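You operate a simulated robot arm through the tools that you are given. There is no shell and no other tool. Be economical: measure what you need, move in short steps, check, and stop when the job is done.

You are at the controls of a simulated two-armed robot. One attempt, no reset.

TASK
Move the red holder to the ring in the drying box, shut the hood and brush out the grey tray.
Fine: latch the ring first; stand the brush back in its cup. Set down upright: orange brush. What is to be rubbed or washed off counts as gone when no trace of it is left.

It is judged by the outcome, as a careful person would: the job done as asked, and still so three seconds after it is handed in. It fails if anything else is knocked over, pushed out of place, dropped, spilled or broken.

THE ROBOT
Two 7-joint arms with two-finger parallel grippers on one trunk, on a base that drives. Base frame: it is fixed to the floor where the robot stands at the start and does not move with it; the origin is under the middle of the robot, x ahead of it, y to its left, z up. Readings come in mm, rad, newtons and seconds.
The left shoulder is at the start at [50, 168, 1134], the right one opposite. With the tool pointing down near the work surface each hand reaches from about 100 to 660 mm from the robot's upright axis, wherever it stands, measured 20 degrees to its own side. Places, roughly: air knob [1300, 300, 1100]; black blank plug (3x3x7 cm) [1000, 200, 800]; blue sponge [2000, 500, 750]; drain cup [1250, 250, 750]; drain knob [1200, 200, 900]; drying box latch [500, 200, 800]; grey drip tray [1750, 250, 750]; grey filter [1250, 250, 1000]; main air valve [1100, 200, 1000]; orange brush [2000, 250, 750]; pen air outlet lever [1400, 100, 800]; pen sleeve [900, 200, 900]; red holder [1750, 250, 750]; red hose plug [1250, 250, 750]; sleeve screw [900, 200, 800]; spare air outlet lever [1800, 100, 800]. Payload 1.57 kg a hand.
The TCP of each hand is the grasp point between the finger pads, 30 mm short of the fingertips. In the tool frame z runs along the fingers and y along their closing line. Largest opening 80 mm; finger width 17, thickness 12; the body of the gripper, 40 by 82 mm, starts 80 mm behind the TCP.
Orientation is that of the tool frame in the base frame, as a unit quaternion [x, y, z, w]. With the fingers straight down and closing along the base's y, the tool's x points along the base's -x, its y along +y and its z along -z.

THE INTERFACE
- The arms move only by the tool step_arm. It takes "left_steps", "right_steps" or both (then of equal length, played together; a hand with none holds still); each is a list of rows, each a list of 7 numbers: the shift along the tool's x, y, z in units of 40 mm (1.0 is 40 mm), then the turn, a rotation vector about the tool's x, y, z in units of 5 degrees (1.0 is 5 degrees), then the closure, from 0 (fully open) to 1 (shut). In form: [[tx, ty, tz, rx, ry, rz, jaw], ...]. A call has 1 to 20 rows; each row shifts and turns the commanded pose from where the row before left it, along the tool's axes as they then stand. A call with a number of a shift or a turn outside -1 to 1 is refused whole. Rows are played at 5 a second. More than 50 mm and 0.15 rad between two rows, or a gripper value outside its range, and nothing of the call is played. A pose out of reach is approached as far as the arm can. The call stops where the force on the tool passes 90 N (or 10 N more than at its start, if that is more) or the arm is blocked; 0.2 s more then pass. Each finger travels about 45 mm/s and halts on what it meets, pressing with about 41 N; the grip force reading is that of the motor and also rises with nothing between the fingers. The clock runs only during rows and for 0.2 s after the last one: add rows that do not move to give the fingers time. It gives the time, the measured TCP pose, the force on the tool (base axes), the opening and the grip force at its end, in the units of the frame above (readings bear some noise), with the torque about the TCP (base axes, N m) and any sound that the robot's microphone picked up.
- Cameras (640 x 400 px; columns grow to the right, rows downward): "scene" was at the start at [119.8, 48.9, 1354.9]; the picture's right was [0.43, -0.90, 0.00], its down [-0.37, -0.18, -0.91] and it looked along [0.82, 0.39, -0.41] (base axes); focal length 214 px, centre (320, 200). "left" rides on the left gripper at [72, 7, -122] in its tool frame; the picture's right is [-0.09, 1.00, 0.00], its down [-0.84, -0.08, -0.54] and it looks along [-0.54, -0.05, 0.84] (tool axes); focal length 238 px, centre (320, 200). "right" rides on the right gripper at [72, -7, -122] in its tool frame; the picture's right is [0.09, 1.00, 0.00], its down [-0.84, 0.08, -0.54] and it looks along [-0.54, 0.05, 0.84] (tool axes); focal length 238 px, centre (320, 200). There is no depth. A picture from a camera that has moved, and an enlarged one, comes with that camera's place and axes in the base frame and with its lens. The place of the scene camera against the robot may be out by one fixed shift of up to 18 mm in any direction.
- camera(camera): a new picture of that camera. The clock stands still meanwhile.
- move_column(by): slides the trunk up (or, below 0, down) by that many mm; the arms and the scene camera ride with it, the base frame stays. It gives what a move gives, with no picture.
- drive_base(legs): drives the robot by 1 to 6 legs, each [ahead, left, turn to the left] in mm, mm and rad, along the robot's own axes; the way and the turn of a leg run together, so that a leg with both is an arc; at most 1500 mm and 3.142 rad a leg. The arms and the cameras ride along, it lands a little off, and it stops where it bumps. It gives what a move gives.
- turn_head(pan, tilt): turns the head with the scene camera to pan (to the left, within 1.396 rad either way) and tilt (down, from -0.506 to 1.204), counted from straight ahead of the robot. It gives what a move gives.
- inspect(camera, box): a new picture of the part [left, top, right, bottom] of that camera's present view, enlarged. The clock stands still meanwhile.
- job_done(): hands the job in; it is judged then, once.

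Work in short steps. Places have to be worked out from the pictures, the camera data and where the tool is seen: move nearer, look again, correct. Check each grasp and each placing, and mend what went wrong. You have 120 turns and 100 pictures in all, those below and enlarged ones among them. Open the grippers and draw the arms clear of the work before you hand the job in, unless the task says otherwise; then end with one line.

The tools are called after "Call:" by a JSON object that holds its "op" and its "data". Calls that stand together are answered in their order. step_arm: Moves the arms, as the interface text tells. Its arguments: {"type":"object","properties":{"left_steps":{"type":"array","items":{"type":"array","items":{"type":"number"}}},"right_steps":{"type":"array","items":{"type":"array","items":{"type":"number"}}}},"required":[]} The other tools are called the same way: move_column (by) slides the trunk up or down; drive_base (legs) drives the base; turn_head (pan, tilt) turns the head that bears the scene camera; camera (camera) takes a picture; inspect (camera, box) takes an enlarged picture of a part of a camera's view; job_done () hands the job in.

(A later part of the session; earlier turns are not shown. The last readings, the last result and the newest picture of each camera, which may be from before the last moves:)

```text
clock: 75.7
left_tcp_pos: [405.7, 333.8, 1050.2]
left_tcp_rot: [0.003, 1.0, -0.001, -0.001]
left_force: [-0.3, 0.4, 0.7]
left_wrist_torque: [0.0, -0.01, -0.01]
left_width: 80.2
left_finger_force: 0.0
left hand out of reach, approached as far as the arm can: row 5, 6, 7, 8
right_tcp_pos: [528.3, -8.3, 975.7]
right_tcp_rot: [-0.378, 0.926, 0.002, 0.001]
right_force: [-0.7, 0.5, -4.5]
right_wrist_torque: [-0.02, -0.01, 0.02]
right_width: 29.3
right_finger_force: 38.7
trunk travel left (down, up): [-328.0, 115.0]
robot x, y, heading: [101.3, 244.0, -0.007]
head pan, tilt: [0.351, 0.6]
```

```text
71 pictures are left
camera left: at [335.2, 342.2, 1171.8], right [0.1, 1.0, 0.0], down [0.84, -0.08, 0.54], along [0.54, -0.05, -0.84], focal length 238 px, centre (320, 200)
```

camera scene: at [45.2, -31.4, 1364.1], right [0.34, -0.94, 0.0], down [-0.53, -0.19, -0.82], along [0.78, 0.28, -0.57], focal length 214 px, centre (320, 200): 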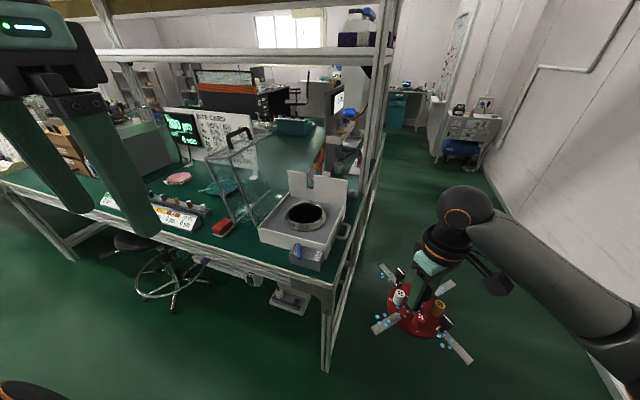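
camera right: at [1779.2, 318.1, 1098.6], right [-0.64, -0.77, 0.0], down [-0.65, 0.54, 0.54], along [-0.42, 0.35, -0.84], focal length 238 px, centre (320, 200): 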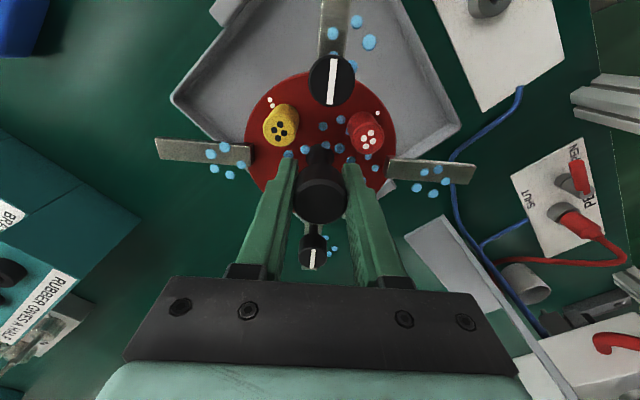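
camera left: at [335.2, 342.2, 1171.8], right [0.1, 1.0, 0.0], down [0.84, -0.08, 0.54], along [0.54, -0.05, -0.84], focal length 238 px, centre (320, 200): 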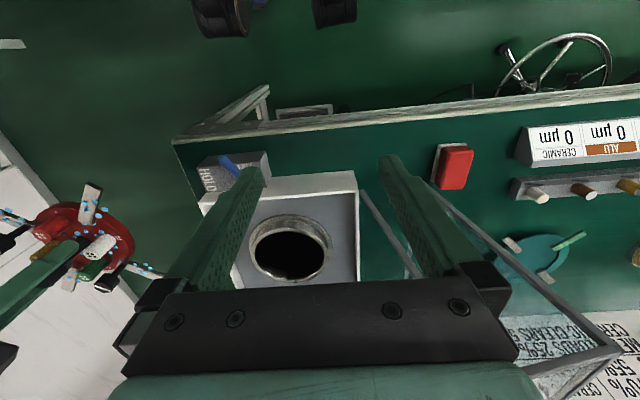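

The left hand cannot cross that far; I shift the base 110 mm to the right so the latch lies on the left hand's side.

Call:
{"op": "drive_base", "data": {"legs": [[0, -120, 0]]}}

Call:
{"op": "step_arm", "data": {"left_steps": [[0, 0, 0, 0, 0, 0, 0], [0, 0, 0, 0, 0, 0, 0]]}}

Call:
{"op": "camera", "data": {"camera": "left"}}

```text
clock: 77.4
left_tcp_pos: [405.2, 218.0, 1051.6]
left_tcp_rot: [0.002, 1.0, -0.001, -0.001]
left_force: [0.8, -0.2, 0.2]
left_wrist_torque: [0.02, 0.02, 0.0]
left_width: 79.6
left_finger_force: 0.0
right_tcp_pos: [527.7, -125.2, 976.5]
right_tcp_rot: [-0.379, 0.926, 0.001, 0.0]
right_force: [0.0, -0.3, -4.0]
right_wrist_torque: [-0.04, 0.03, -0.03]
right_width: 29.2
right_finger_force: 38.8
trunk travel left (down, up): [-328.0, 115.0]
robot x, y, heading: [100.4, 129.7, -0.008]
head pan, tilt: [0.351, 0.6]
```

```text
clock: 78.0
left_tcp_pos: [405.2, 216.7, 1051.8]
left_tcp_rot: [0.002, 1.0, 0.0, 0.0]
left_force: [-0.3, -0.1, 0.6]
left_wrist_torque: [0.0, 0.0, -0.01]
left_width: 80.2
left_finger_force: 0.0
right_tcp_pos: [526.6, -125.1, 976.1]
right_tcp_rot: [-0.38, 0.925, 0.0, -0.001]
right_force: [-0.3, 0.6, -4.0]
right_wrist_torque: [0.01, -0.04, 0.0]
right_width: 29.4
right_finger_force: 39.1
trunk travel left (down, up): [-328.0, 115.0]
robot x, y, heading: [100.0, 129.2, -0.007]
head pan, tilt: [0.351, 0.6]
```

```text
70 pictures are left
camera left: at [334.3, 224.3, 1172.1], right [0.1, 1.0, 0.0], down [0.84, -0.08, 0.54], along [0.54, -0.05, -0.84], focal length 238 px, centre (320, 200)
```

left: 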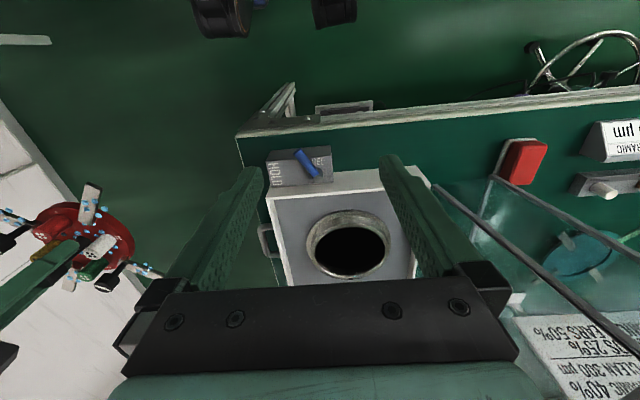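

Zoom on the latch.

Call:
{"op": "inspect", "data": {"camera": "left", "box": [250, 130, 350, 200]}}

```text
5.71 times, centred on (300, 165) of left
camera zoom: at [334.3, 224.3, 1172.1], right [0.1, 1.0, 0.0], down [0.84, -0.08, 0.54], along [0.54, -0.05, -0.84], focal length 1362 px, centre (434, 400)
```

zoom: 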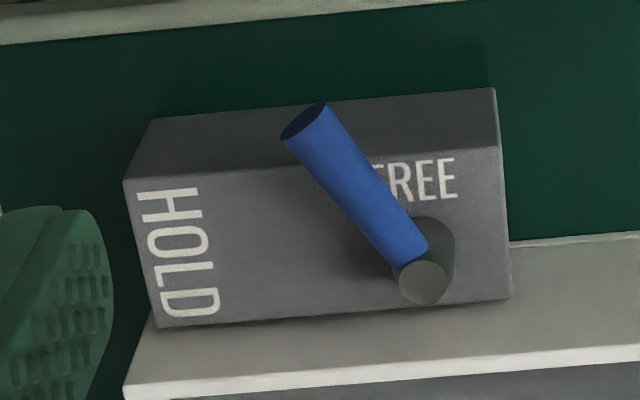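

Lever pivot ≈ (529,202), its end ≈ (475,174), pointing near FREE; it must swing toward −y (HOLD). I close the left jaw, go lower and look again to fix heights.

Call:
{"op": "step_arm", "data": {"left_steps": [[0, 0.2, 1, 0, 0, 0, 1], [0, 0, 1, 0, 0, 0, 1], [-0.4, 0, 1, 0, 0, 0, 1], [-0.4, 0, 0.75, 0, 0, 0, 1], [0, 0, 0, 0, 0, 0, 1]]}}

Call:
{"op": "camera", "data": {"camera": "left"}}

Call:
{"op": "inspect", "data": {"camera": "scene", "box": [280, 200, 440, 330]}}

```text
clock: 79.2
left_tcp_pos: [433.8, 253.3, 914.4]
left_tcp_rot: [0.002, 1.0, -0.002, -0.001]
left_force: [0.5, -0.2, 0.7]
left_wrist_torque: [0.0, 0.02, 0.02]
left_width: 0.0
left_finger_force: 14.6
left hand out of reach, approached as far as the arm can: row 3, 4
right_tcp_pos: [526.9, -125.3, 975.7]
right_tcp_rot: [-0.379, 0.925, 0.001, 0.0]
right_force: [0.2, -0.6, -5.1]
right_wrist_torque: [-0.03, 0.03, -0.04]
right_width: 29.3
right_finger_force: 38.5
trunk travel left (down, up): [-328.0, 115.0]
robot x, y, heading: [102.9, 122.8, -0.011]
head pan, tilt: [0.351, 0.6]
```

```text
68 pictures are left
camera left: at [363.8, 259.6, 1034.9], right [0.1, 1.0, 0.0], down [0.84, -0.08, 0.54], along [0.54, -0.05, -0.84], focal length 238 px, centre (320, 200)
```

left: 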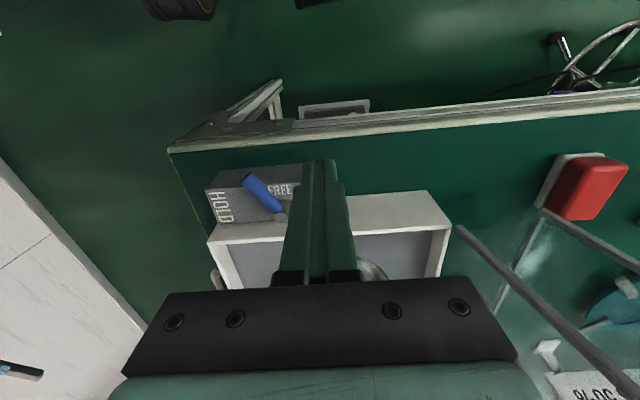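

```text
3.08 times, centred on (360, 265) of scene
camera zoom: at [222.8, 165.6, 1364.1], right [0.34, -0.94, 0.0], down [-0.53, -0.19, -0.82], along [0.78, 0.28, -0.57], focal length 660 px, centre (197, 0)
```

zoom: 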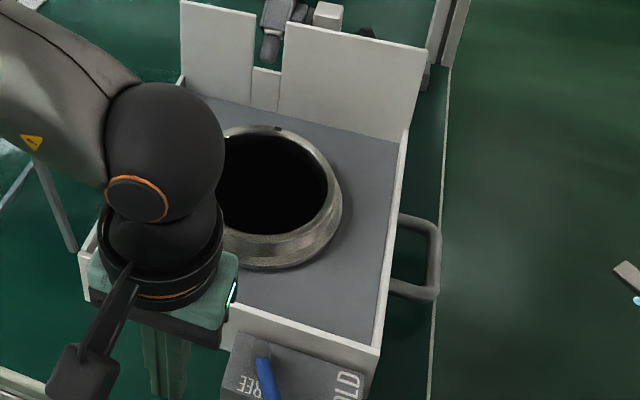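

Still limited inward; I shift the base another 80 mm right so the latch lies ~20° to the left hand's side.

Call:
{"op": "drive_base", "data": {"legs": [[0, -80, 0]]}}

Call:
{"op": "inspect", "data": {"camera": "left", "box": [220, 120, 420, 245]}}

```text
clock: 80.5
left_tcp_pos: [433.5, 172.8, 913.9]
left_tcp_rot: [0.003, 1.0, 0.0, -0.001]
left_force: [1.3, -0.4, -0.4]
left_wrist_torque: [-0.02, -0.02, -0.01]
left_width: 0.0
left_finger_force: 21.3
right_tcp_pos: [527.5, -204.9, 976.2]
right_tcp_rot: [-0.379, 0.925, 0.001, 0.0]
right_force: [0.1, -0.3, -4.1]
right_wrist_torque: [-0.04, 0.01, 0.0]
right_width: 29.0
right_finger_force: 39.3
trunk travel left (down, up): [-328.0, 115.0]
robot x, y, heading: [103.6, 49.7, -0.004]
head pan, tilt: [0.351, 0.6]
```

```text
3.20 times, centred on (320, 182) of left
camera zoom: at [363.3, 180.3, 1035.3], right [0.1, 1.0, 0.0], down [0.84, -0.08, 0.54], along [0.54, -0.05, -0.84], focal length 763 px, centre (320, 256)
```

zoom: 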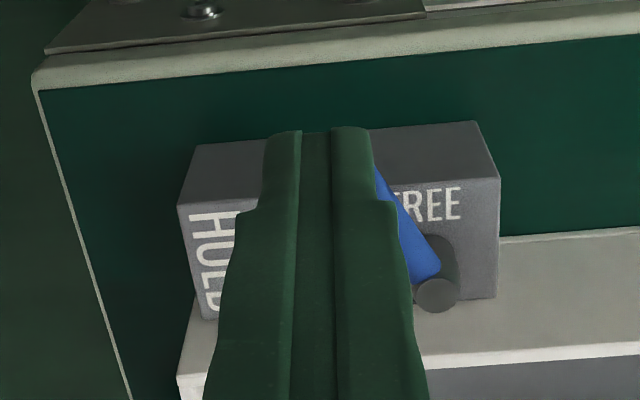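

Triangulated: lever pivot ≈ (515,204), lever axis z≈816, block top ≈ 803. I put the closed fingertips on the +y side of the lever.

Call:
{"op": "step_arm", "data": {"left_steps": [[0, 0.5, 0, 0, 0, 0, 1], [-0.4, 0.5, 0.55, 0, 0, 0, 1], [-0.4, 0, 0.55, 0, 0, 0, 1], [0, 0, 0.35, 0, 0, 0, 1], [0, 0, 0, 0, 0, 0, 1]]}}

Call:
{"op": "inspect", "data": {"camera": "left", "box": [220, 120, 420, 245]}}

```text
clock: 81.7
left_tcp_pos: [464.4, 216.6, 860.1]
left_tcp_rot: [0.004, 1.0, -0.001, -0.001]
left_force: [-0.5, 0.1, 0.9]
left_wrist_torque: [-0.01, 0.02, -0.02]
left_width: 0.0
left_finger_force: 20.9
left hand out of reach, approached as far as the arm can: row 4
right_tcp_pos: [527.2, -202.8, 975.6]
right_tcp_rot: [-0.38, 0.925, 0.001, 0.0]
right_force: [0.5, 0.6, -4.4]
right_wrist_torque: [-0.03, 0.0, -0.02]
right_width: 29.0
right_finger_force: 39.0
trunk travel left (down, up): [-328.0, 115.0]
robot x, y, heading: [97.6, 49.2, -0.007]
head pan, tilt: [0.351, 0.6]
```

```text
3.20 times, centred on (320, 182) of left
camera zoom: at [395.5, 223.9, 980.7], right [0.1, 1.0, 0.0], down [0.84, -0.08, 0.54], along [0.54, -0.06, -0.84], focal length 763 px, centre (320, 256)
```

zoom: 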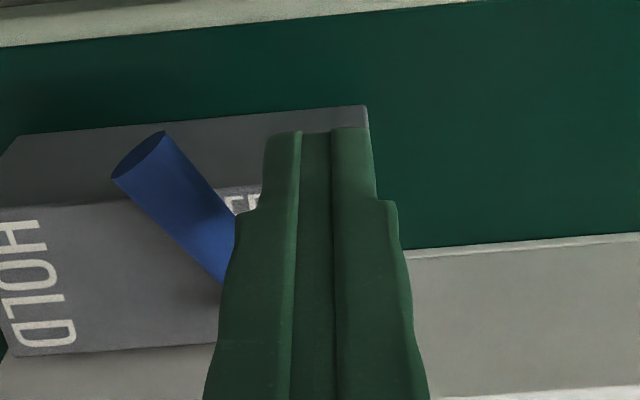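

Reach limit downward; I raise the arm 40 mm then lower the trunk 60 mm to get tips at ≈811.

Call:
{"op": "step_arm", "data": {"left_steps": [[0, 0, -1, 0, 0, 0, 1], [0, 0, 0, 0, 0, 0, 1]]}}

Call:
{"op": "move_column", "data": {"by": -58}}

Call:
{"op": "inspect", "data": {"camera": "left", "box": [220, 120, 420, 245]}}

```text
clock: 82.3
left_tcp_pos: [464.1, 217.3, 900.4]
left_tcp_rot: [0.003, 1.0, -0.001, -0.002]
left_force: [-0.1, 0.2, -0.1]
left_wrist_torque: [0.01, 0.0, 0.02]
left_width: 0.0
left_finger_force: 20.9
right_tcp_pos: [526.9, -202.9, 976.2]
right_tcp_rot: [-0.38, 0.925, 0.002, 0.001]
right_force: [0.3, 0.2, -5.1]
right_wrist_torque: [0.0, 0.02, -0.02]
right_width: 29.0
right_finger_force: 38.5
trunk travel left (down, up): [-328.0, 115.0]
robot x, y, heading: [100.0, 51.0, -0.006]
head pan, tilt: [0.351, 0.6]
```

```text
clock: 83.3
left_tcp_pos: [464.8, 217.8, 842.1]
left_tcp_rot: [0.003, 1.0, -0.002, -0.001]
left_force: [0.2, -0.3, -0.8]
left_wrist_torque: [-0.01, -0.03, 0.01]
left_width: 0.0
left_finger_force: 20.7
right_tcp_pos: [526.1, -204.2, 917.8]
right_tcp_rot: [-0.379, 0.925, 0.001, 0.001]
right_force: [-0.2, -0.5, -4.0]
right_wrist_torque: [0.03, -0.02, -0.03]
right_width: 29.0
right_finger_force: 39.0
trunk travel left (down, up): [-270.0, 173.0]
robot x, y, heading: [102.7, 47.3, -0.001]
head pan, tilt: [0.351, 0.6]
```

```text
3.20 times, centred on (320, 182) of left
camera zoom: at [394.4, 224.8, 963.4], right [0.1, 1.0, 0.0], down [0.84, -0.08, 0.54], along [0.54, -0.06, -0.84], focal length 763 px, centre (320, 256)
```

zoom: 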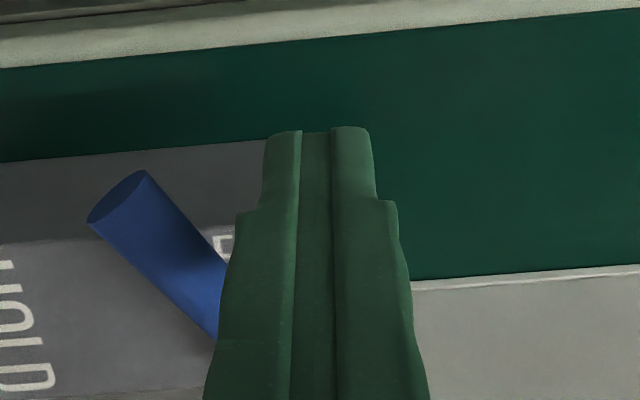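

Positioned. I sweep the lever along its arc toward HOLD.

Call:
{"op": "step_arm", "data": {"left_steps": [[-0.125, -0.425, 0, 0, 0, 0, 1], [-0.2, -0.35, 0, 0, 0, 0, 1], [-0.25, -0.35, 0, 0, 0, 0, 1], [0, 0, 0, 0, 0, 0, 1]]}}

Call:
{"op": "inspect", "data": {"camera": "left", "box": [220, 120, 420, 245]}}

```text
clock: 84.3
left_tcp_pos: [481.9, 186.3, 851.5]
left_tcp_rot: [0.003, 1.0, -0.002, -0.001]
left_force: [-1.0, -0.4, -0.3]
left_wrist_torque: [0.0, 0.02, 0.03]
left_width: 0.1
left_finger_force: 20.9
left hand out of reach, approached as far as the arm can: row 3
right_tcp_pos: [527.3, -204.3, 918.0]
right_tcp_rot: [-0.379, 0.925, 0.001, 0.0]
right_force: [0.3, -0.2, -5.0]
right_wrist_torque: [0.0, -0.01, 0.02]
right_width: 28.9
right_finger_force: 39.3
trunk travel left (down, up): [-270.0, 173.0]
robot x, y, heading: [104.0, 47.3, -0.005]
head pan, tilt: [0.351, 0.6]
```

```text
3.20 times, centred on (320, 182) of left
camera zoom: at [412.6, 196.0, 972.3], right [0.1, 1.0, 0.0], down [0.84, -0.08, 0.54], along [0.54, -0.06, -0.84], focal length 763 px, centre (320, 256)
```

zoom: 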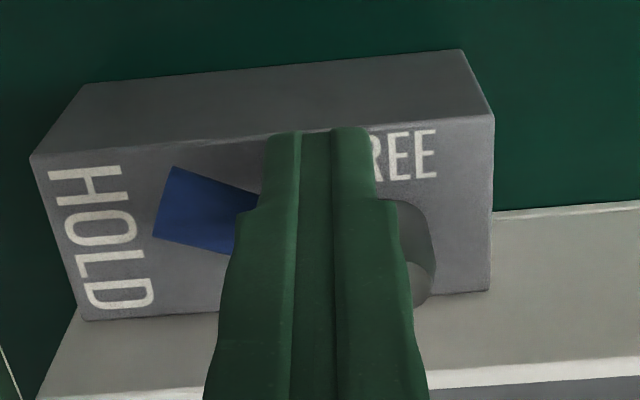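

The lever has swung most of the way. At reach limit, I use the base: shift 25 mm right, lower 10 mm, and then nudge ahead.

Call:
{"op": "drive_base", "data": {"legs": [[0, -28, 0]]}}

Call:
{"op": "move_column", "data": {"by": -9}}

Call:
{"op": "drive_base", "data": {"legs": [[18, 0, 0]]}}

Call:
{"op": "inspect", "data": {"camera": "left", "box": [220, 120, 420, 245]}}

```text
clock: 85.2
left_tcp_pos: [483.1, 160.6, 851.0]
left_tcp_rot: [0.003, 1.0, -0.002, -0.002]
left_force: [0.7, 0.2, 0.9]
left_wrist_torque: [0.04, 0.03, -0.01]
left_width: 0.0
left_finger_force: 21.0
right_tcp_pos: [525.5, -233.1, 918.5]
right_tcp_rot: [-0.38, 0.925, 0.002, 0.0]
right_force: [-0.2, 0.3, -4.4]
right_wrist_torque: [0.0, 0.03, -0.02]
right_width: 29.0
right_finger_force: 38.5
trunk travel left (down, up): [-270.0, 173.0]
robot x, y, heading: [103.0, 19.1, -0.007]
head pan, tilt: [0.351, 0.6]
```

```text
clock: 85.8
left_tcp_pos: [482.0, 159.9, 842.4]
left_tcp_rot: [0.003, 1.0, -0.003, -0.002]
left_force: [-0.8, 1.3, 0.5]
left_wrist_torque: [0.01, 0.03, 0.01]
left_width: 0.0
left_finger_force: 21.2
right_tcp_pos: [526.7, -234.2, 909.0]
right_tcp_rot: [-0.38, 0.925, 0.001, 0.0]
right_force: [0.1, -0.1, -4.4]
right_wrist_torque: [0.0, 0.02, 0.01]
right_width: 29.2
right_finger_force: 39.1
trunk travel left (down, up): [-261.0, 182.0]
robot x, y, heading: [100.7, 20.2, -0.004]
head pan, tilt: [0.351, 0.6]
```

```text
clock: 86.6
left_tcp_pos: [495.9, 159.7, 842.3]
left_tcp_rot: [0.003, 1.0, -0.002, -0.006]
left_force: [-27.7, -0.5, 9.2]
left_wrist_torque: [0.37, 0.31, 0.0]
left_width: 0.2
left_finger_force: 20.9
right_tcp_pos: [542.0, -232.3, 911.0]
right_tcp_rot: [-0.38, 0.925, 0.001, 0.002]
right_force: [-0.5, 0.4, -3.4]
right_wrist_torque: [0.02, -0.03, -0.01]
right_width: 29.1
right_finger_force: 38.7
trunk travel left (down, up): [-261.0, 182.0]
robot x, y, heading: [123.1, 21.2, -0.003]
head pan, tilt: [0.351, 0.6]
```

```text
3.20 times, centred on (320, 182) of left
camera zoom: at [425.7, 167.1, 964.1], right [0.1, 1.0, 0.0], down [0.84, -0.08, 0.53], along [0.53, -0.06, -0.85], focal length 763 px, centre (320, 256)
```

zoom: 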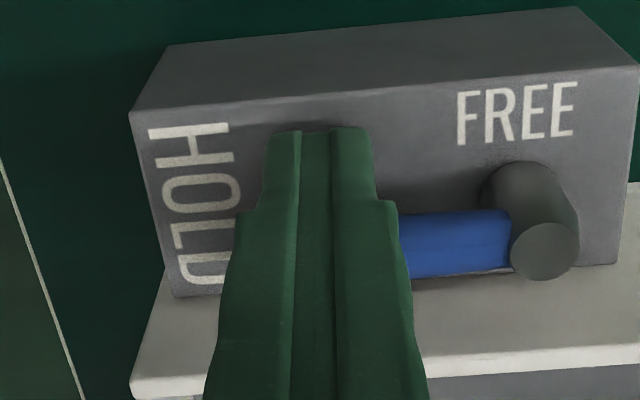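

Lever now lies along HOLD against a stop (28 N). I back off 40 mm and check.

Call:
{"op": "drive_base", "data": {"legs": [[-45, 0, 0]]}}

Call:
{"op": "step_arm", "data": {"left_steps": [[0, 0, -1, 0, 0, 0, 1], [0, 1, -1, 0, 0, 0, 1], [0, 1, -1, 0, 0, 0, 0], [0, 1, 0, 0, 0, 0, 0], [0, 0, 0, 0, 0, 0, 0]]}}

Call:
{"op": "camera", "data": {"camera": "left"}}

```text
clock: 87.5
left_tcp_pos: [450.9, 160.2, 842.4]
left_tcp_rot: [0.003, 1.0, -0.002, -0.007]
left_force: [-0.3, -0.4, -0.1]
left_wrist_torque: [0.0, -0.01, 0.02]
left_width: 0.0
left_finger_force: 21.1
right_tcp_pos: [498.4, -231.1, 908.6]
right_tcp_rot: [-0.381, 0.924, 0.001, 0.0]
right_force: [-0.3, -0.3, -4.4]
right_wrist_torque: [0.02, 0.02, -0.01]
right_width: 29.0
right_finger_force: 38.9
trunk travel left (down, up): [-261.0, 182.0]
robot x, y, heading: [73.8, 20.6, -0.006]
head pan, tilt: [0.351, 0.6]
```

```text
refused: row 2 steps farther than a row can; nothing moved
```

```text
61 pictures are left
camera left: at [381.4, 168.0, 963.2], right [0.1, 1.0, -0.01], down [0.84, -0.08, 0.53], along [0.53, -0.06, -0.85], focal length 238 px, centre (320, 200)
```

left: 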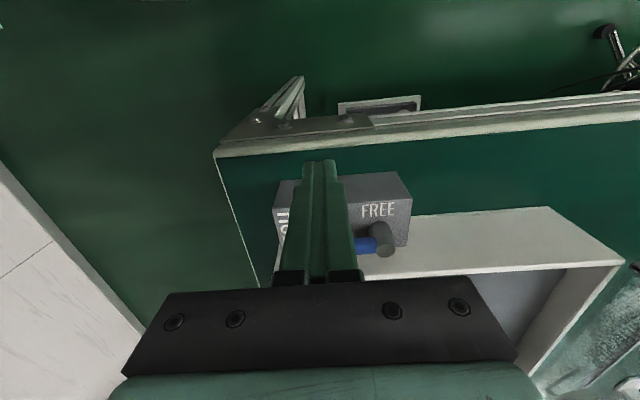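

Lever stays in HOLD. I raise and tuck the left hand.

Call:
{"op": "step_arm", "data": {"left_steps": [[0.5, 0, -1, 0, 0, 0, 1], [0.5, 0.5, -0.9, 0, 0, 0, 1], [0.5, 0.5, -0.9, 0, 0, 0, 0.5], [0.4, 0.5, -0.9, 0, 0, 0, 0], [0, 0.5, -0.9, 0, 0, 0, 0], [0, 0, -1, 0, 0, 0, 0], [0, 0, 0, 0, 0, 0, 0]]}}

Call:
{"op": "move_column", "data": {"by": 90}}

Call:
{"op": "drive_base", "data": {"legs": [[0, 300, 0]]}}

Call:
{"op": "turn_head", "data": {"pan": 0.1, "tilt": 0.65}}

Call:
{"op": "camera", "data": {"camera": "scene"}}

```text
clock: 89.1
left_tcp_pos: [377.9, 241.0, 1065.8]
left_tcp_rot: [0.004, 1.0, -0.002, -0.007]
left_force: [0.2, 0.1, 0.4]
left_wrist_torque: [0.03, -0.03, 0.0]
left_width: 79.9
left_finger_force: 0.0
right_tcp_pos: [498.9, -231.5, 908.9]
right_tcp_rot: [-0.38, 0.925, 0.0, -0.001]
right_force: [0.2, 0.8, -5.1]
right_wrist_torque: [-0.02, 0.05, -0.01]
right_width: 29.1
right_finger_force: 39.0
trunk travel left (down, up): [-261.0, 182.0]
robot x, y, heading: [78.5, 19.8, -0.008]
head pan, tilt: [0.351, 0.6]
```

```text
clock: 90.4
left_tcp_pos: [379.0, 241.2, 1156.1]
left_tcp_rot: [0.003, 1.0, -0.002, -0.007]
left_force: [0.0, 0.2, 0.2]
left_wrist_torque: [0.01, -0.01, 0.01]
left_width: 80.1
left_finger_force: 0.0
right_tcp_pos: [498.2, -231.1, 998.9]
right_tcp_rot: [-0.381, 0.925, 0.0, 0.0]
right_force: [-0.5, 0.2, -5.2]
right_wrist_torque: [0.02, 0.0, 0.0]
right_width: 29.2
right_finger_force: 39.3
trunk travel left (down, up): [-351.0, 92.0]
robot x, y, heading: [74.2, 20.0, -0.007]
head pan, tilt: [0.351, 0.6]
```

```text
clock: 93.5
left_tcp_pos: [377.5, 529.1, 1155.6]
left_tcp_rot: [0.001, 1.0, -0.002, -0.007]
left_force: [-0.2, 1.0, -0.1]
left_wrist_torque: [0.03, 0.02, -0.01]
left_width: 80.2
left_finger_force: 0.1
right_tcp_pos: [500.7, 55.8, 998.5]
right_tcp_rot: [-0.382, 0.924, 0.0, 0.0]
right_force: [0.0, 0.7, -4.2]
right_wrist_torque: [-0.01, 0.02, -0.02]
right_width: 29.2
right_finger_force: 39.3
trunk travel left (down, up): [-351.0, 92.0]
robot x, y, heading: [72.2, 308.3, -0.002]
head pan, tilt: [0.351, 0.6]
```

```text
clock: 94.2
left_tcp_pos: [378.7, 528.7, 1156.6]
left_tcp_rot: [0.001, 1.0, -0.002, -0.007]
left_force: [0.8, 0.5, 0.2]
left_wrist_torque: [-0.01, 0.01, -0.03]
left_width: 79.8
left_finger_force: 0.1
right_tcp_pos: [501.1, 57.6, 998.8]
right_tcp_rot: [-0.381, 0.925, 0.0, -0.001]
right_force: [0.4, -0.8, -4.9]
right_wrist_torque: [0.02, 0.0, -0.02]
right_width: 29.2
right_finger_force: 38.7
trunk travel left (down, up): [-351.0, 92.0]
robot x, y, heading: [74.3, 305.6, -0.003]
head pan, tilt: [0.099, 0.649]
```

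```text
60 pictures are left
camera scene: at [198.6, 325.1, 1382.8], right [0.1, -1.0, 0.0], down [-0.6, -0.06, -0.8], along [0.79, 0.08, -0.6], focal length 214 px, centre (320, 200)
```

scene: 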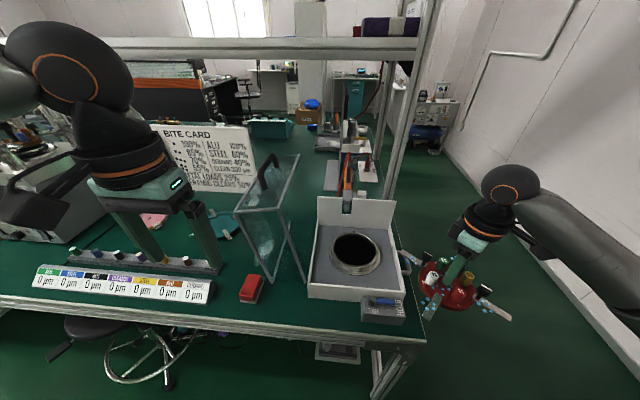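

The lever points along HOLD. I take an enlarged look at the ring, hood and holder.

Call:
{"op": "inspect", "data": {"camera": "scene", "box": [230, 140, 420, 330]}}

Call:
{"op": "inspect", "data": {"camera": "scene", "box": [400, 230, 530, 340]}}

```text
2.11 times, centred on (325, 235) of scene
camera zoom: at [198.6, 325.1, 1382.8], right [0.1, -1.0, 0.0], down [-0.6, -0.06, -0.8], along [0.79, 0.08, -0.6], focal length 452 px, centre (310, 126)
```

zoom: 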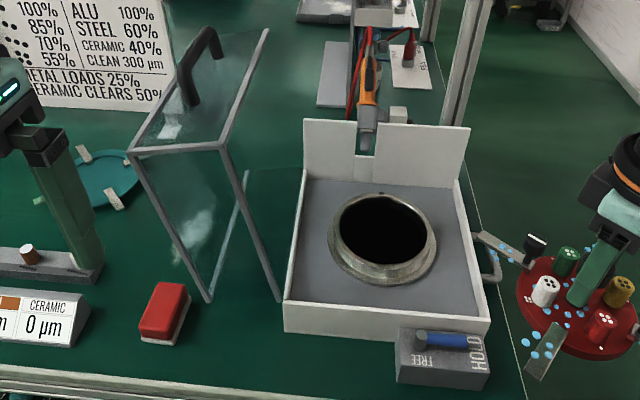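

```text
3.64 times, centred on (465, 285) of scene
camera zoom: at [198.6, 325.1, 1382.8], right [0.1, -1.0, 0.0], down [-0.6, -0.06, -0.8], along [0.79, 0.08, -0.6], focal length 780 px, centre (-207, -109)
```

zoom: 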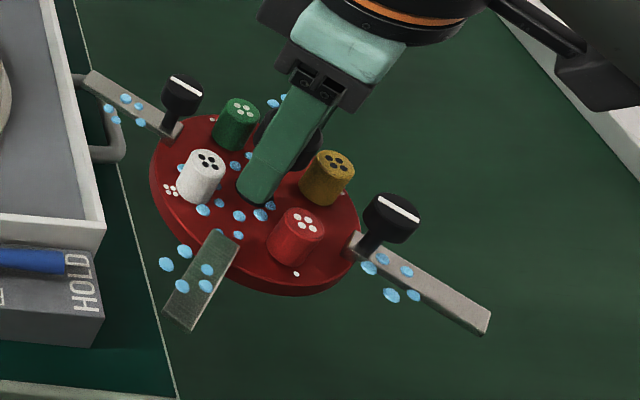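

Ring top centre triangulates to ≈ (677,250,813). I drive 30 mm closer and bring the holder toward the ring at safe height to look at the ring closely.

Call:
{"op": "drive_base", "data": {"legs": [[30, 0, 0]]}}

Call:
{"op": "step_arm", "data": {"right_steps": [[-0.94, 0.32, 0, 0, 0, 0, 1], [-0.94, 0.32, 0, 0, 0, 0, 1], [-0.94, 0.32, 0, 0, 0, 0, 1], [-0.94, 0.32, 0, 0, 0, 0, 1], [0, 0, 0, 0, 0, 0, 1]]}}

Call:
{"op": "camera", "data": {"camera": "right"}}

```text
clock: 95.1
left_tcp_pos: [409.7, 528.9, 1154.5]
left_tcp_rot: [0.002, 1.0, -0.002, -0.008]
left_force: [-1.1, -0.3, 0.2]
left_wrist_torque: [0.01, 0.07, 0.01]
left_width: 80.0
left_finger_force: 0.0
right_tcp_pos: [530.5, 57.2, 998.8]
right_tcp_rot: [-0.381, 0.925, 0.001, -0.001]
right_force: [0.3, -0.1, -4.4]
right_wrist_torque: [0.0, 0.04, 0.04]
right_width: 28.7
right_finger_force: 39.5
trunk travel left (down, up): [-351.0, 92.0]
robot x, y, heading: [108.2, 310.2, -0.002]
head pan, tilt: [0.099, 0.649]
```

```text
clock: 96.3
left_tcp_pos: [408.1, 529.2, 1154.8]
left_tcp_rot: [0.002, 1.0, -0.001, -0.006]
left_force: [0.2, -0.1, 0.0]
left_wrist_torque: [-0.01, -0.02, -0.02]
left_width: 80.1
left_finger_force: 0.0
right_tcp_pos: [600.2, 198.8, 998.4]
right_tcp_rot: [-0.38, 0.925, 0.001, 0.0]
right_force: [-0.3, 0.4, -4.7]
right_wrist_torque: [0.03, 0.03, -0.02]
right_width: 29.2
right_finger_force: 38.5
trunk travel left (down, up): [-351.0, 92.0]
robot x, y, heading: [106.5, 307.1, -0.005]
head pan, tilt: [0.099, 0.649]
```

```text
57 pictures are left
camera right: at [554.8, 143.1, 1119.4], right [-0.77, 0.64, 0.0], down [0.54, 0.64, 0.54], along [0.35, 0.42, -0.84], focal length 238 px, centre (320, 200)
```

right: 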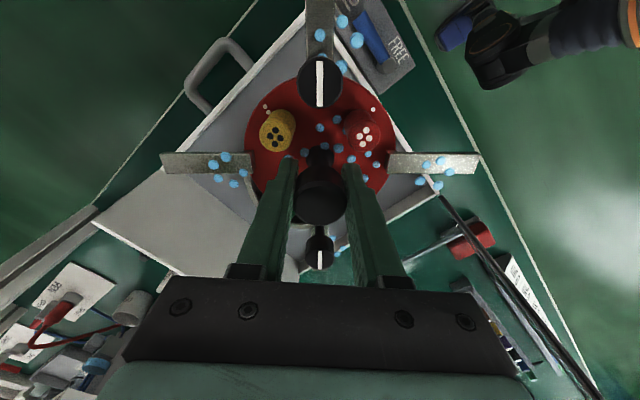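

I move over the estimated ring centre and verify from the scene camera.

Call:
{"op": "step_arm", "data": {"right_steps": [[-0.75, -0.15, 0, 0, 0, 0, 1], [-0.75, -0.15, 0, 0, 0, 0, 1], [-0.76, -0.15, 0, 0, 0, 0, 1], [0, 0, 0.6, 0, 0, 0, 1], [0, 0, 0, 0, 0, 0, 1]]}}

Call:
{"op": "turn_head", "data": {"pan": -0.1, "tilt": 0.75}}

Call:
{"op": "inspect", "data": {"camera": "scene", "box": [220, 90, 420, 290]}}

```text
clock: 97.5
left_tcp_pos: [408.6, 529.1, 1154.4]
left_tcp_rot: [0.001, 1.0, -0.002, -0.006]
left_force: [-0.5, 0.8, 0.8]
left_wrist_torque: [0.01, -0.02, 0.01]
left_width: 80.1
left_finger_force: 0.0
right_tcp_pos: [678.0, 247.5, 975.0]
right_tcp_rot: [-0.381, 0.924, 0.001, 0.0]
right_force: [0.3, -1.2, -3.4]
right_wrist_torque: [-0.01, 0.02, 0.01]
right_width: 28.9
right_finger_force: 38.6
trunk travel left (down, up): [-351.0, 92.0]
robot x, y, heading: [100.7, 309.4, -0.007]
head pan, tilt: [0.099, 0.649]
```

```text
clock: 98.2
left_tcp_pos: [408.4, 528.6, 1155.2]
left_tcp_rot: [0.002, 1.0, -0.003, -0.006]
left_force: [-0.6, 0.3, 0.4]
left_wrist_torque: [0.02, 0.03, -0.01]
left_width: 80.0
left_finger_force: 0.1
right_tcp_pos: [677.6, 248.2, 974.7]
right_tcp_rot: [-0.381, 0.925, 0.001, -0.001]
right_force: [-0.4, 0.2, -4.8]
right_wrist_torque: [0.0, 0.0, -0.02]
right_width: 29.1
right_finger_force: 38.3
trunk travel left (down, up): [-351.0, 92.0]
robot x, y, heading: [105.4, 311.7, -0.006]
head pan, tilt: [-0.099, 0.75]
```

```text
2.00 times, centred on (320, 190) of scene
camera zoom: at [224.3, 308.2, 1374.2], right [-0.1, -0.99, 0.0], down [-0.68, 0.07, -0.73], along [0.73, -0.07, -0.68], focal length 429 px, centre (320, 220)
```

zoom: 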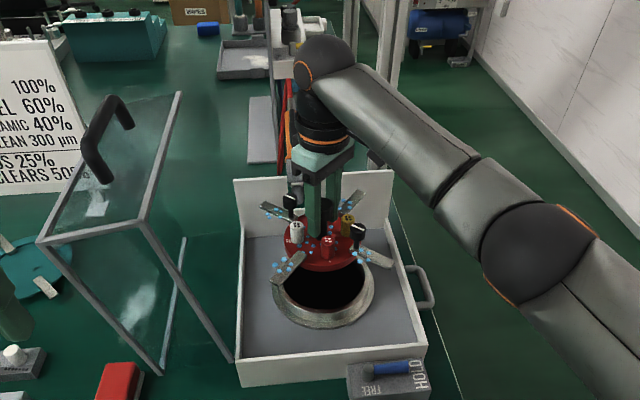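

I zoom further to compare disc and ring centres.

Call:
{"op": "inspect", "data": {"camera": "scene", "box": [275, 175, 365, 265]}}

```text
4.44 times, centred on (320, 220) of scene
camera zoom: at [224.3, 308.2, 1374.2], right [-0.1, -0.99, 0.0], down [-0.68, 0.07, -0.73], along [0.73, -0.07, -0.68], focal length 953 px, centre (320, 111)
```

zoom: 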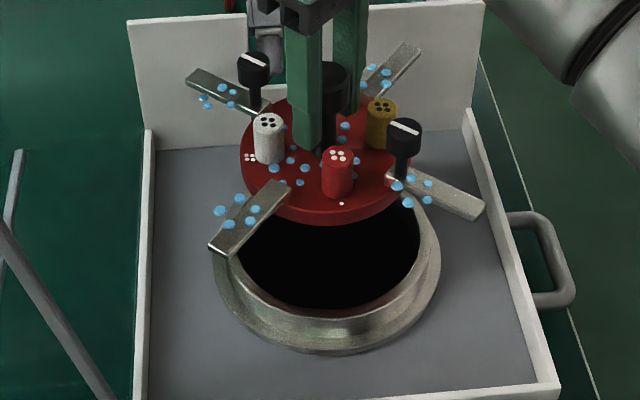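

Disc ⌀≈116 fits inside the ring ⌀≈137. The ring seems somewhat farther (x) than the disc; I lower 45 mm, shift +9 mm in x, and compare again.

Call:
{"op": "step_arm", "data": {"right_steps": [[-0.125, -0.19, 0.5, 0, 0, 0, 1], [0, 0, 0.6, 0, 0, 0, 1], [0, 0, 0, 0, 0, 0, 1]]}}

Call:
{"op": "inspect", "data": {"camera": "scene", "box": [275, 175, 365, 265]}}

Call:
{"op": "inspect", "data": {"camera": "right", "box": [160, 20, 480, 260]}}

```text
clock: 99.0
left_tcp_pos: [409.5, 528.0, 1155.9]
left_tcp_rot: [0.002, 1.0, -0.002, -0.006]
left_force: [1.1, 0.5, 0.6]
left_wrist_torque: [-0.01, 0.01, -0.01]
left_width: 80.2
left_finger_force: 0.1
right_tcp_pos: [685.6, 250.0, 929.0]
right_tcp_rot: [-0.381, 0.924, 0.0, 0.0]
right_force: [0.7, 0.3, -4.0]
right_wrist_torque: [0.01, 0.02, -0.01]
right_width: 28.9
right_finger_force: 38.9
trunk travel left (down, up): [-351.0, 92.0]
robot x, y, heading: [108.7, 306.8, -0.001]
head pan, tilt: [-0.099, 0.75]
```

```text
4.44 times, centred on (320, 220) of scene
camera zoom: at [224.3, 308.2, 1374.2], right [-0.1, -0.99, 0.0], down [-0.68, 0.07, -0.73], along [0.73, -0.08, -0.68], focal length 953 px, centre (320, 111)
```

zoom: 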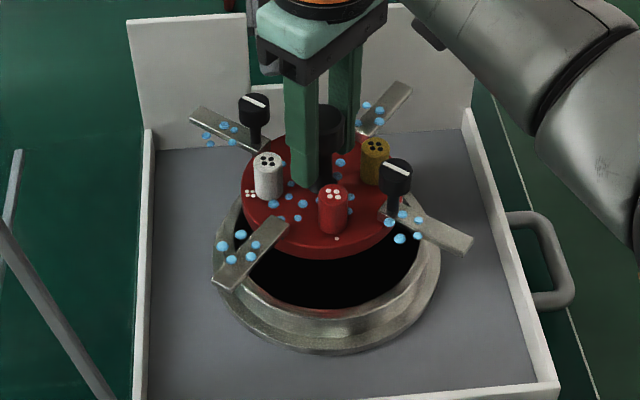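

```text
1.67 times, centred on (320, 140) of right
camera zoom: at [640.5, 194.2, 1050.4], right [-0.77, 0.64, 0.0], down [0.54, 0.64, 0.54], along [0.35, 0.42, -0.84], focal length 397 px, centre (320, 300)
```

zoom: 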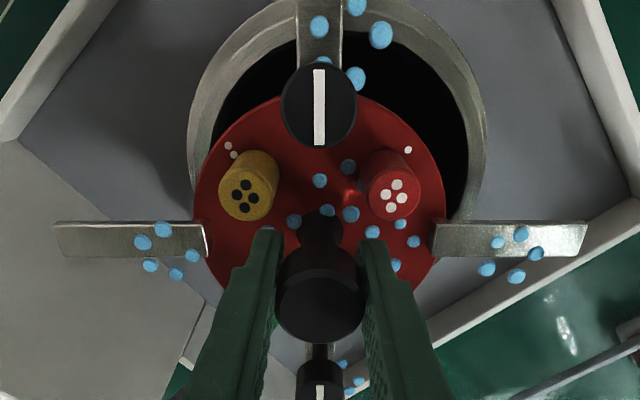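

The wrist view puts the ring centre at ≈ (675,251), the scene view fits that if the ring top is ≈828. I move to (676,249), lower a bit, and recheck.

Call:
{"op": "step_arm", "data": {"right_steps": [[0.19, 0.15, 0, 0, 0, 0, 1], [0, 0, 0.45, 0, 0, 0, 1], [0, 0, 0, 0, 0, 0, 1]]}}

Call:
{"op": "inspect", "data": {"camera": "scene", "box": [275, 175, 365, 265]}}

Call:
{"op": "inspect", "data": {"camera": "right", "box": [160, 0, 480, 240]}}

```text
clock: 99.8
left_tcp_pos: [408.6, 529.4, 1155.2]
left_tcp_rot: [0.002, 1.0, -0.002, -0.006]
left_force: [-0.3, 0.4, -0.3]
left_wrist_torque: [0.0, 0.0, 0.02]
left_width: 80.1
left_finger_force: 0.0
right_tcp_pos: [678.0, 247.9, 912.7]
right_tcp_rot: [-0.381, 0.925, 0.001, 0.0]
right_force: [-0.6, -0.2, -3.8]
right_wrist_torque: [0.03, 0.01, 0.0]
right_width: 29.1
right_finger_force: 39.4
trunk travel left (down, up): [-351.0, 92.0]
robot x, y, heading: [108.9, 308.1, -0.004]
head pan, tilt: [-0.099, 0.75]
```

```text
4.44 times, centred on (320, 220) of scene
camera zoom: at [224.2, 308.1, 1374.2], right [-0.1, -0.99, 0.0], down [-0.68, 0.07, -0.73], along [0.73, -0.08, -0.68], focal length 953 px, centre (320, 111)
```

zoom: 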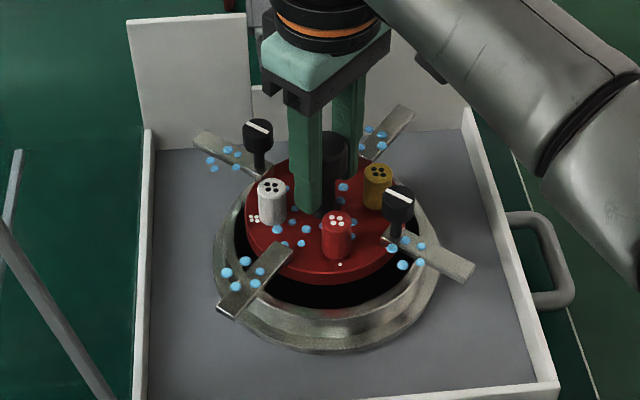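

```text
1.67 times, centred on (320, 120) of right
camera zoom: at [631.8, 192.6, 1033.3], right [-0.77, 0.64, 0.0], down [0.54, 0.64, 0.54], along [0.35, 0.42, -0.84], focal length 397 px, centre (320, 333)
```

zoom: 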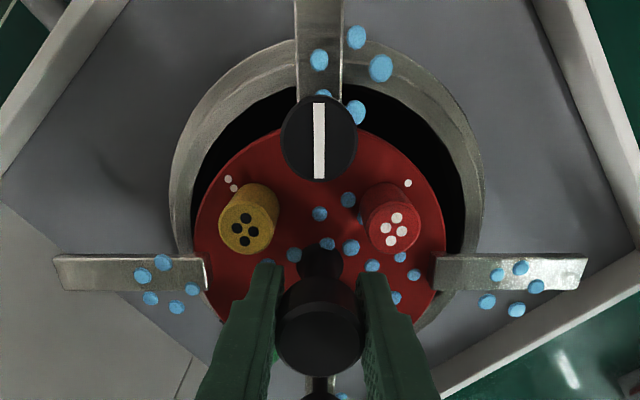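

Aligned within ~3 mm. I nudge and lower in small steps watching the force.

Call:
{"op": "step_arm", "data": {"right_steps": [[0.05, 0.05, 0.25, 0, 0, 0, 1], [0, 0, 0.25, 0, 0, 0, 1], [0, 0, 0, 0, 0, 0, 1]]}}

Call:
{"op": "step_arm", "data": {"right_steps": [[0, 0, 0.2, 0, 0, 0, 1], [0, 0, 0, 0, 0, 0, 1]]}}

```text
clock: 100.6
left_tcp_pos: [408.9, 527.7, 1155.4]
left_tcp_rot: [0.001, 1.0, -0.001, -0.007]
left_force: [0.3, 0.6, -0.4]
left_wrist_torque: [-0.01, 0.0, -0.01]
left_width: 79.7
left_finger_force: 0.0
right_tcp_pos: [673.7, 246.7, 891.5]
right_tcp_rot: [-0.381, 0.924, 0.001, -0.001]
right_force: [0.2, -0.4, -4.2]
right_wrist_torque: [0.05, -0.03, -0.01]
right_width: 29.0
right_finger_force: 39.3
trunk travel left (down, up): [-351.0, 92.0]
robot x, y, heading: [106.7, 306.5, -0.004]
head pan, tilt: [-0.099, 0.75]
```

```text
clock: 101.2
left_tcp_pos: [407.1, 528.3, 1156.7]
left_tcp_rot: [0.002, 1.0, -0.001, -0.005]
left_force: [0.9, 0.1, 0.6]
left_wrist_torque: [-0.02, 0.01, 0.03]
left_width: 79.8
left_finger_force: 0.1
right_tcp_pos: [675.2, 247.7, 887.7]
right_tcp_rot: [-0.381, 0.925, -0.001, 0.003]
right_force: [0.1, -4.3, 20.1]
right_wrist_torque: [-0.48, 0.79, -0.04]
right_width: 29.0
right_finger_force: 39.3
trunk travel left (down, up): [-351.0, 92.0]
robot x, y, heading: [104.4, 308.3, -0.0]
head pan, tilt: [-0.099, 0.75]
```

Contact at tcp z≈888. I look at how it sits.

Call:
{"op": "inspect", "data": {"camera": "scene", "box": [285, 185, 355, 255]}}

Call:
{"op": "inspect", "data": {"camera": "right", "box": [160, 0, 480, 240]}}

```text
5.71 times, centred on (320, 220) of scene
camera zoom: at [222.0, 308.1, 1374.9], right [-0.1, -0.99, 0.0], down [-0.68, 0.07, -0.73], along [0.73, -0.08, -0.68], focal length 1226 px, centre (320, 86)
```

zoom: 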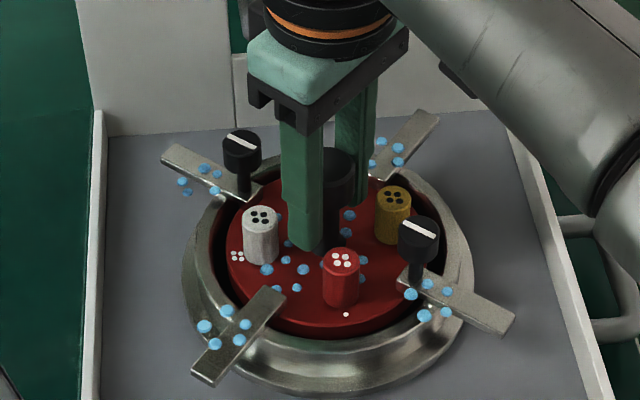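

```text
1.67 times, centred on (320, 120) of right
camera zoom: at [628.5, 192.4, 1008.3], right [-0.77, 0.64, 0.0], down [0.54, 0.64, 0.55], along [0.35, 0.42, -0.84], focal length 397 px, centre (320, 333)
```

zoom: 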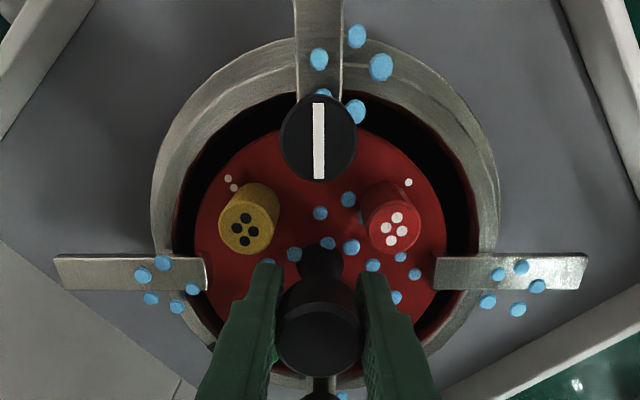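

Gap looks slightly larger at the back; I lift 4 mm, shift +4 mm in x and lower again.

Call:
{"op": "step_arm", "data": {"right_steps": [[0, 0, -0.15, 0, 0, 0, 1], [-0.1, -0.06, 0, 0, 0, 0, 1], [0, 0, 0.15, 0, 0, 0, 1], [0, 0, 0.1, 0, 0, 0, 1], [0, 0, 0, 0, 0, 0, 1]]}}

```text
clock: 102.4
left_tcp_pos: [404.6, 528.5, 1157.6]
left_tcp_rot: [0.001, 1.0, -0.002, -0.004]
left_force: [0.3, 0.4, 0.7]
left_wrist_torque: [-0.01, 0.01, 0.05]
left_width: 80.0
left_finger_force: 0.1
right_tcp_pos: [678.9, 248.7, 886.4]
right_tcp_rot: [-0.38, 0.925, 0.0, 0.005]
right_force: [-5.3, -8.8, 32.6]
right_wrist_torque: [0.36, 0.28, -0.12]
right_width: 29.2
right_finger_force: 39.3
trunk travel left (down, up): [-351.0, 92.0]
robot x, y, heading: [105.9, 304.9, -0.003]
head pan, tilt: [-0.099, 0.75]
```

Same height, contact now more central. I view again before releasing.

Call:
{"op": "inspect", "data": {"camera": "scene", "box": [295, 200, 345, 250]}}

Call:
{"op": "inspect", "data": {"camera": "right", "box": [210, 20, 430, 220]}}

```text
8.00 times, centred on (320, 225) of scene
camera zoom: at [219.9, 307.5, 1375.0], right [-0.1, -0.99, 0.0], down [-0.68, 0.07, -0.73], along [0.73, -0.07, -0.68], focal length 1716 px, centre (320, 0)
```

zoom: 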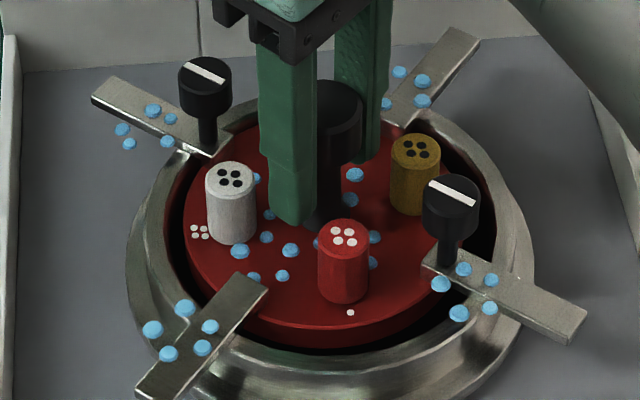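

```text
2.00 times, centred on (320, 120) of right
camera zoom: at [631.8, 194.2, 1007.3], right [-0.77, 0.64, -0.01], down [0.54, 0.64, 0.55], along [0.36, 0.42, -0.84], focal length 477 px, centre (320, 360)
```

zoom: 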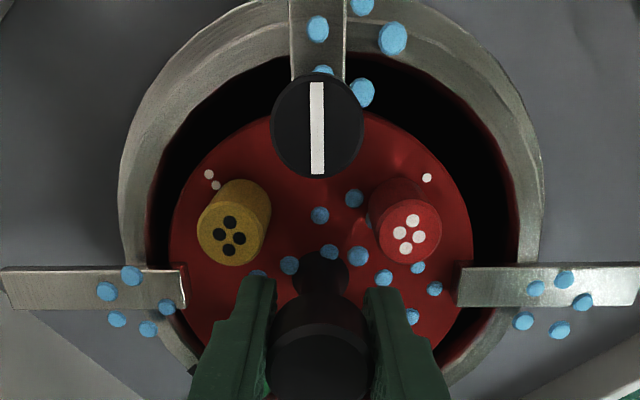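

Disc sits ~4 mm toward +y/+x. I lift, shift (−3,−3) mm and lower until light contact.

Call:
{"op": "step_arm", "data": {"right_steps": [[0, 0, -0.25, 0, 0, 0, 1], [0.1, 0.01, -0.05, 0, 0, 0, 1], [0, 0, 0, 0, 0, 0, 1], [0, 0, 0.1, 0, 0, 0, 1], [0, 0, 0.05, 0, 0, 0, 1], [0, 0, 0, 0, 0, 0, 1]]}}

Call:
{"op": "inspect", "data": {"camera": "scene", "box": [295, 200, 345, 250]}}

```text
clock: 103.8
left_tcp_pos: [407.6, 529.6, 1155.9]
left_tcp_rot: [0.0, 1.0, -0.002, -0.006]
left_force: [-0.4, 0.7, -0.1]
left_wrist_torque: [0.02, 0.0, -0.03]
left_width: 80.1
left_finger_force: 0.0
right_tcp_pos: [675.2, 245.7, 888.2]
right_tcp_rot: [-0.381, 0.924, 0.001, 0.0]
right_force: [-0.1, -0.7, -2.0]
right_wrist_torque: [0.07, -0.08, 0.01]
right_width: 29.3
right_finger_force: 38.4
trunk travel left (down, up): [-351.0, 92.0]
robot x, y, heading: [104.1, 307.3, -0.005]
head pan, tilt: [-0.099, 0.75]
```

```text
8.00 times, centred on (320, 225) of scene
camera zoom: at [224.1, 308.1, 1374.3], right [-0.1, -0.99, 0.0], down [-0.68, 0.07, -0.73], along [0.73, -0.08, -0.68], focal length 1716 px, centre (320, 0)
```

zoom: 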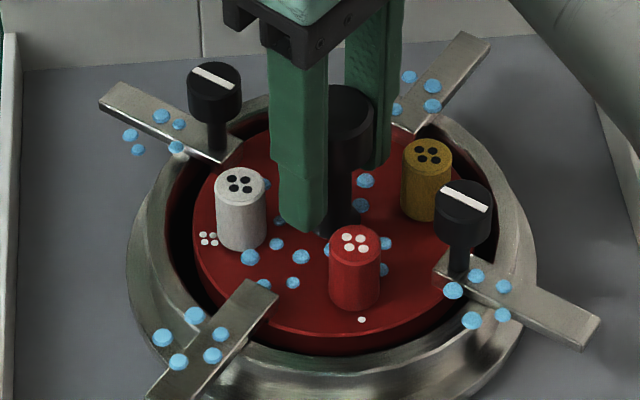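

Centred nicely and half the weight is already carried. I lower 3 mm more and open the jaw to 60 mm.

Call:
{"op": "step_arm", "data": {"right_steps": [[0, 0, 0.06, 0, 0, 0, 1], [0, 0, 0, 0, 0, 0, 1]]}}

Call:
{"op": "step_arm", "data": {"right_steps": [[0, 0, 0, 0, 0, 0, 0.5], [0, 0, 0, 0, 0, 0, 0.3], [0, 0, 0, 0, 0, 0, 0.3], [0, 0, 0, 0, 0, 0, 0.3]]}}

Call:
{"op": "inspect", "data": {"camera": "scene", "box": [285, 185, 355, 255]}}

```text
clock: 104.4
left_tcp_pos: [407.2, 527.9, 1156.7]
left_tcp_rot: [0.002, 1.0, -0.002, -0.006]
left_force: [-0.2, 0.7, 0.2]
left_wrist_torque: [-0.03, 0.02, -0.03]
left_width: 80.1
left_finger_force: 0.0
right_tcp_pos: [675.2, 246.9, 888.2]
right_tcp_rot: [-0.381, 0.925, 0.0, 0.003]
right_force: [-1.2, -3.7, 9.2]
right_wrist_torque: [0.65, -0.6, -0.07]
right_width: 29.4
right_finger_force: 38.6
trunk travel left (down, up): [-351.0, 92.0]
robot x, y, heading: [106.7, 310.0, 0.0]
head pan, tilt: [-0.099, 0.75]
```

```text
clock: 105.4
left_tcp_pos: [407.0, 528.2, 1155.6]
left_tcp_rot: [0.001, 1.0, -0.001, -0.006]
left_force: [0.5, -0.3, 0.5]
left_wrist_torque: [0.0, 0.04, -0.01]
left_width: 80.0
left_finger_force: 0.0
right_tcp_pos: [674.8, 247.7, 883.8]
right_tcp_rot: [-0.381, 0.924, 0.001, -0.001]
right_force: [-0.2, -0.2, 0.4]
right_wrist_torque: [-0.01, 0.03, 0.01]
right_width: 55.6
right_finger_force: 0.0
trunk travel left (down, up): [-351.0, 92.0]
robot x, y, heading: [103.5, 305.4, -0.0]
head pan, tilt: [-0.099, 0.75]
```

```text
5.71 times, centred on (320, 220) of scene
camera zoom: at [223.9, 308.2, 1374.2], right [-0.1, -0.99, 0.0], down [-0.68, 0.07, -0.73], along [0.73, -0.08, -0.68], focal length 1226 px, centre (320, 86)
```

zoom: 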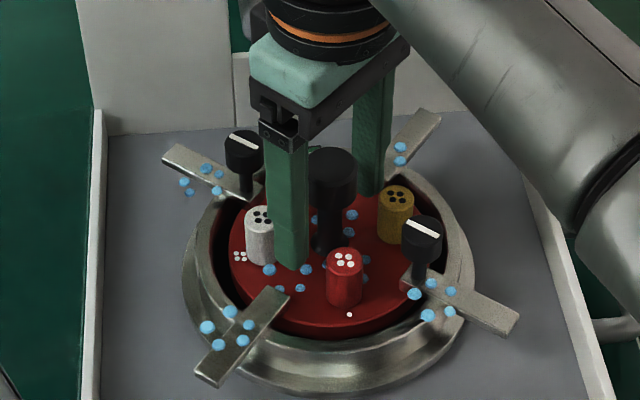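

The holder stands level in the ring. I raise straight up with the trunk and check.

Call:
{"op": "move_column", "data": {"by": 85}}

Call:
{"op": "camera", "data": {"camera": "scene"}}

```text
clock: 106.6
left_tcp_pos: [408.4, 527.4, 1241.4]
left_tcp_rot: [0.002, 1.0, -0.002, -0.006]
left_force: [0.0, 0.1, 0.5]
left_wrist_torque: [-0.01, 0.01, -0.03]
left_width: 80.2
left_finger_force: 0.0
right_tcp_pos: [674.8, 246.6, 969.7]
right_tcp_rot: [-0.381, 0.925, 0.001, 0.0]
right_force: [0.5, -0.9, -0.1]
right_wrist_torque: [0.0, 0.0, 0.03]
right_width: 55.7
right_finger_force: 0.2
trunk travel left (down, up): [-436.0, 7.0]
robot x, y, heading: [106.7, 305.4, 0.0]
head pan, tilt: [-0.099, 0.75]
```

```text
44 pictures are left
camera scene: at [224.1, 308.3, 1459.2], right [-0.1, -0.99, 0.0], down [-0.68, 0.07, -0.73], along [0.73, -0.08, -0.68], focal length 214 px, centre (320, 200)
```

scene: 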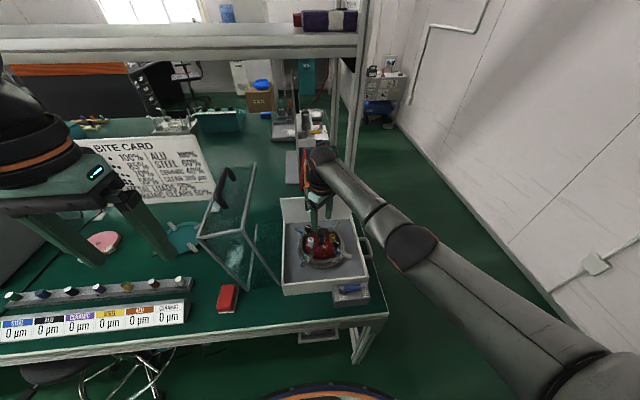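

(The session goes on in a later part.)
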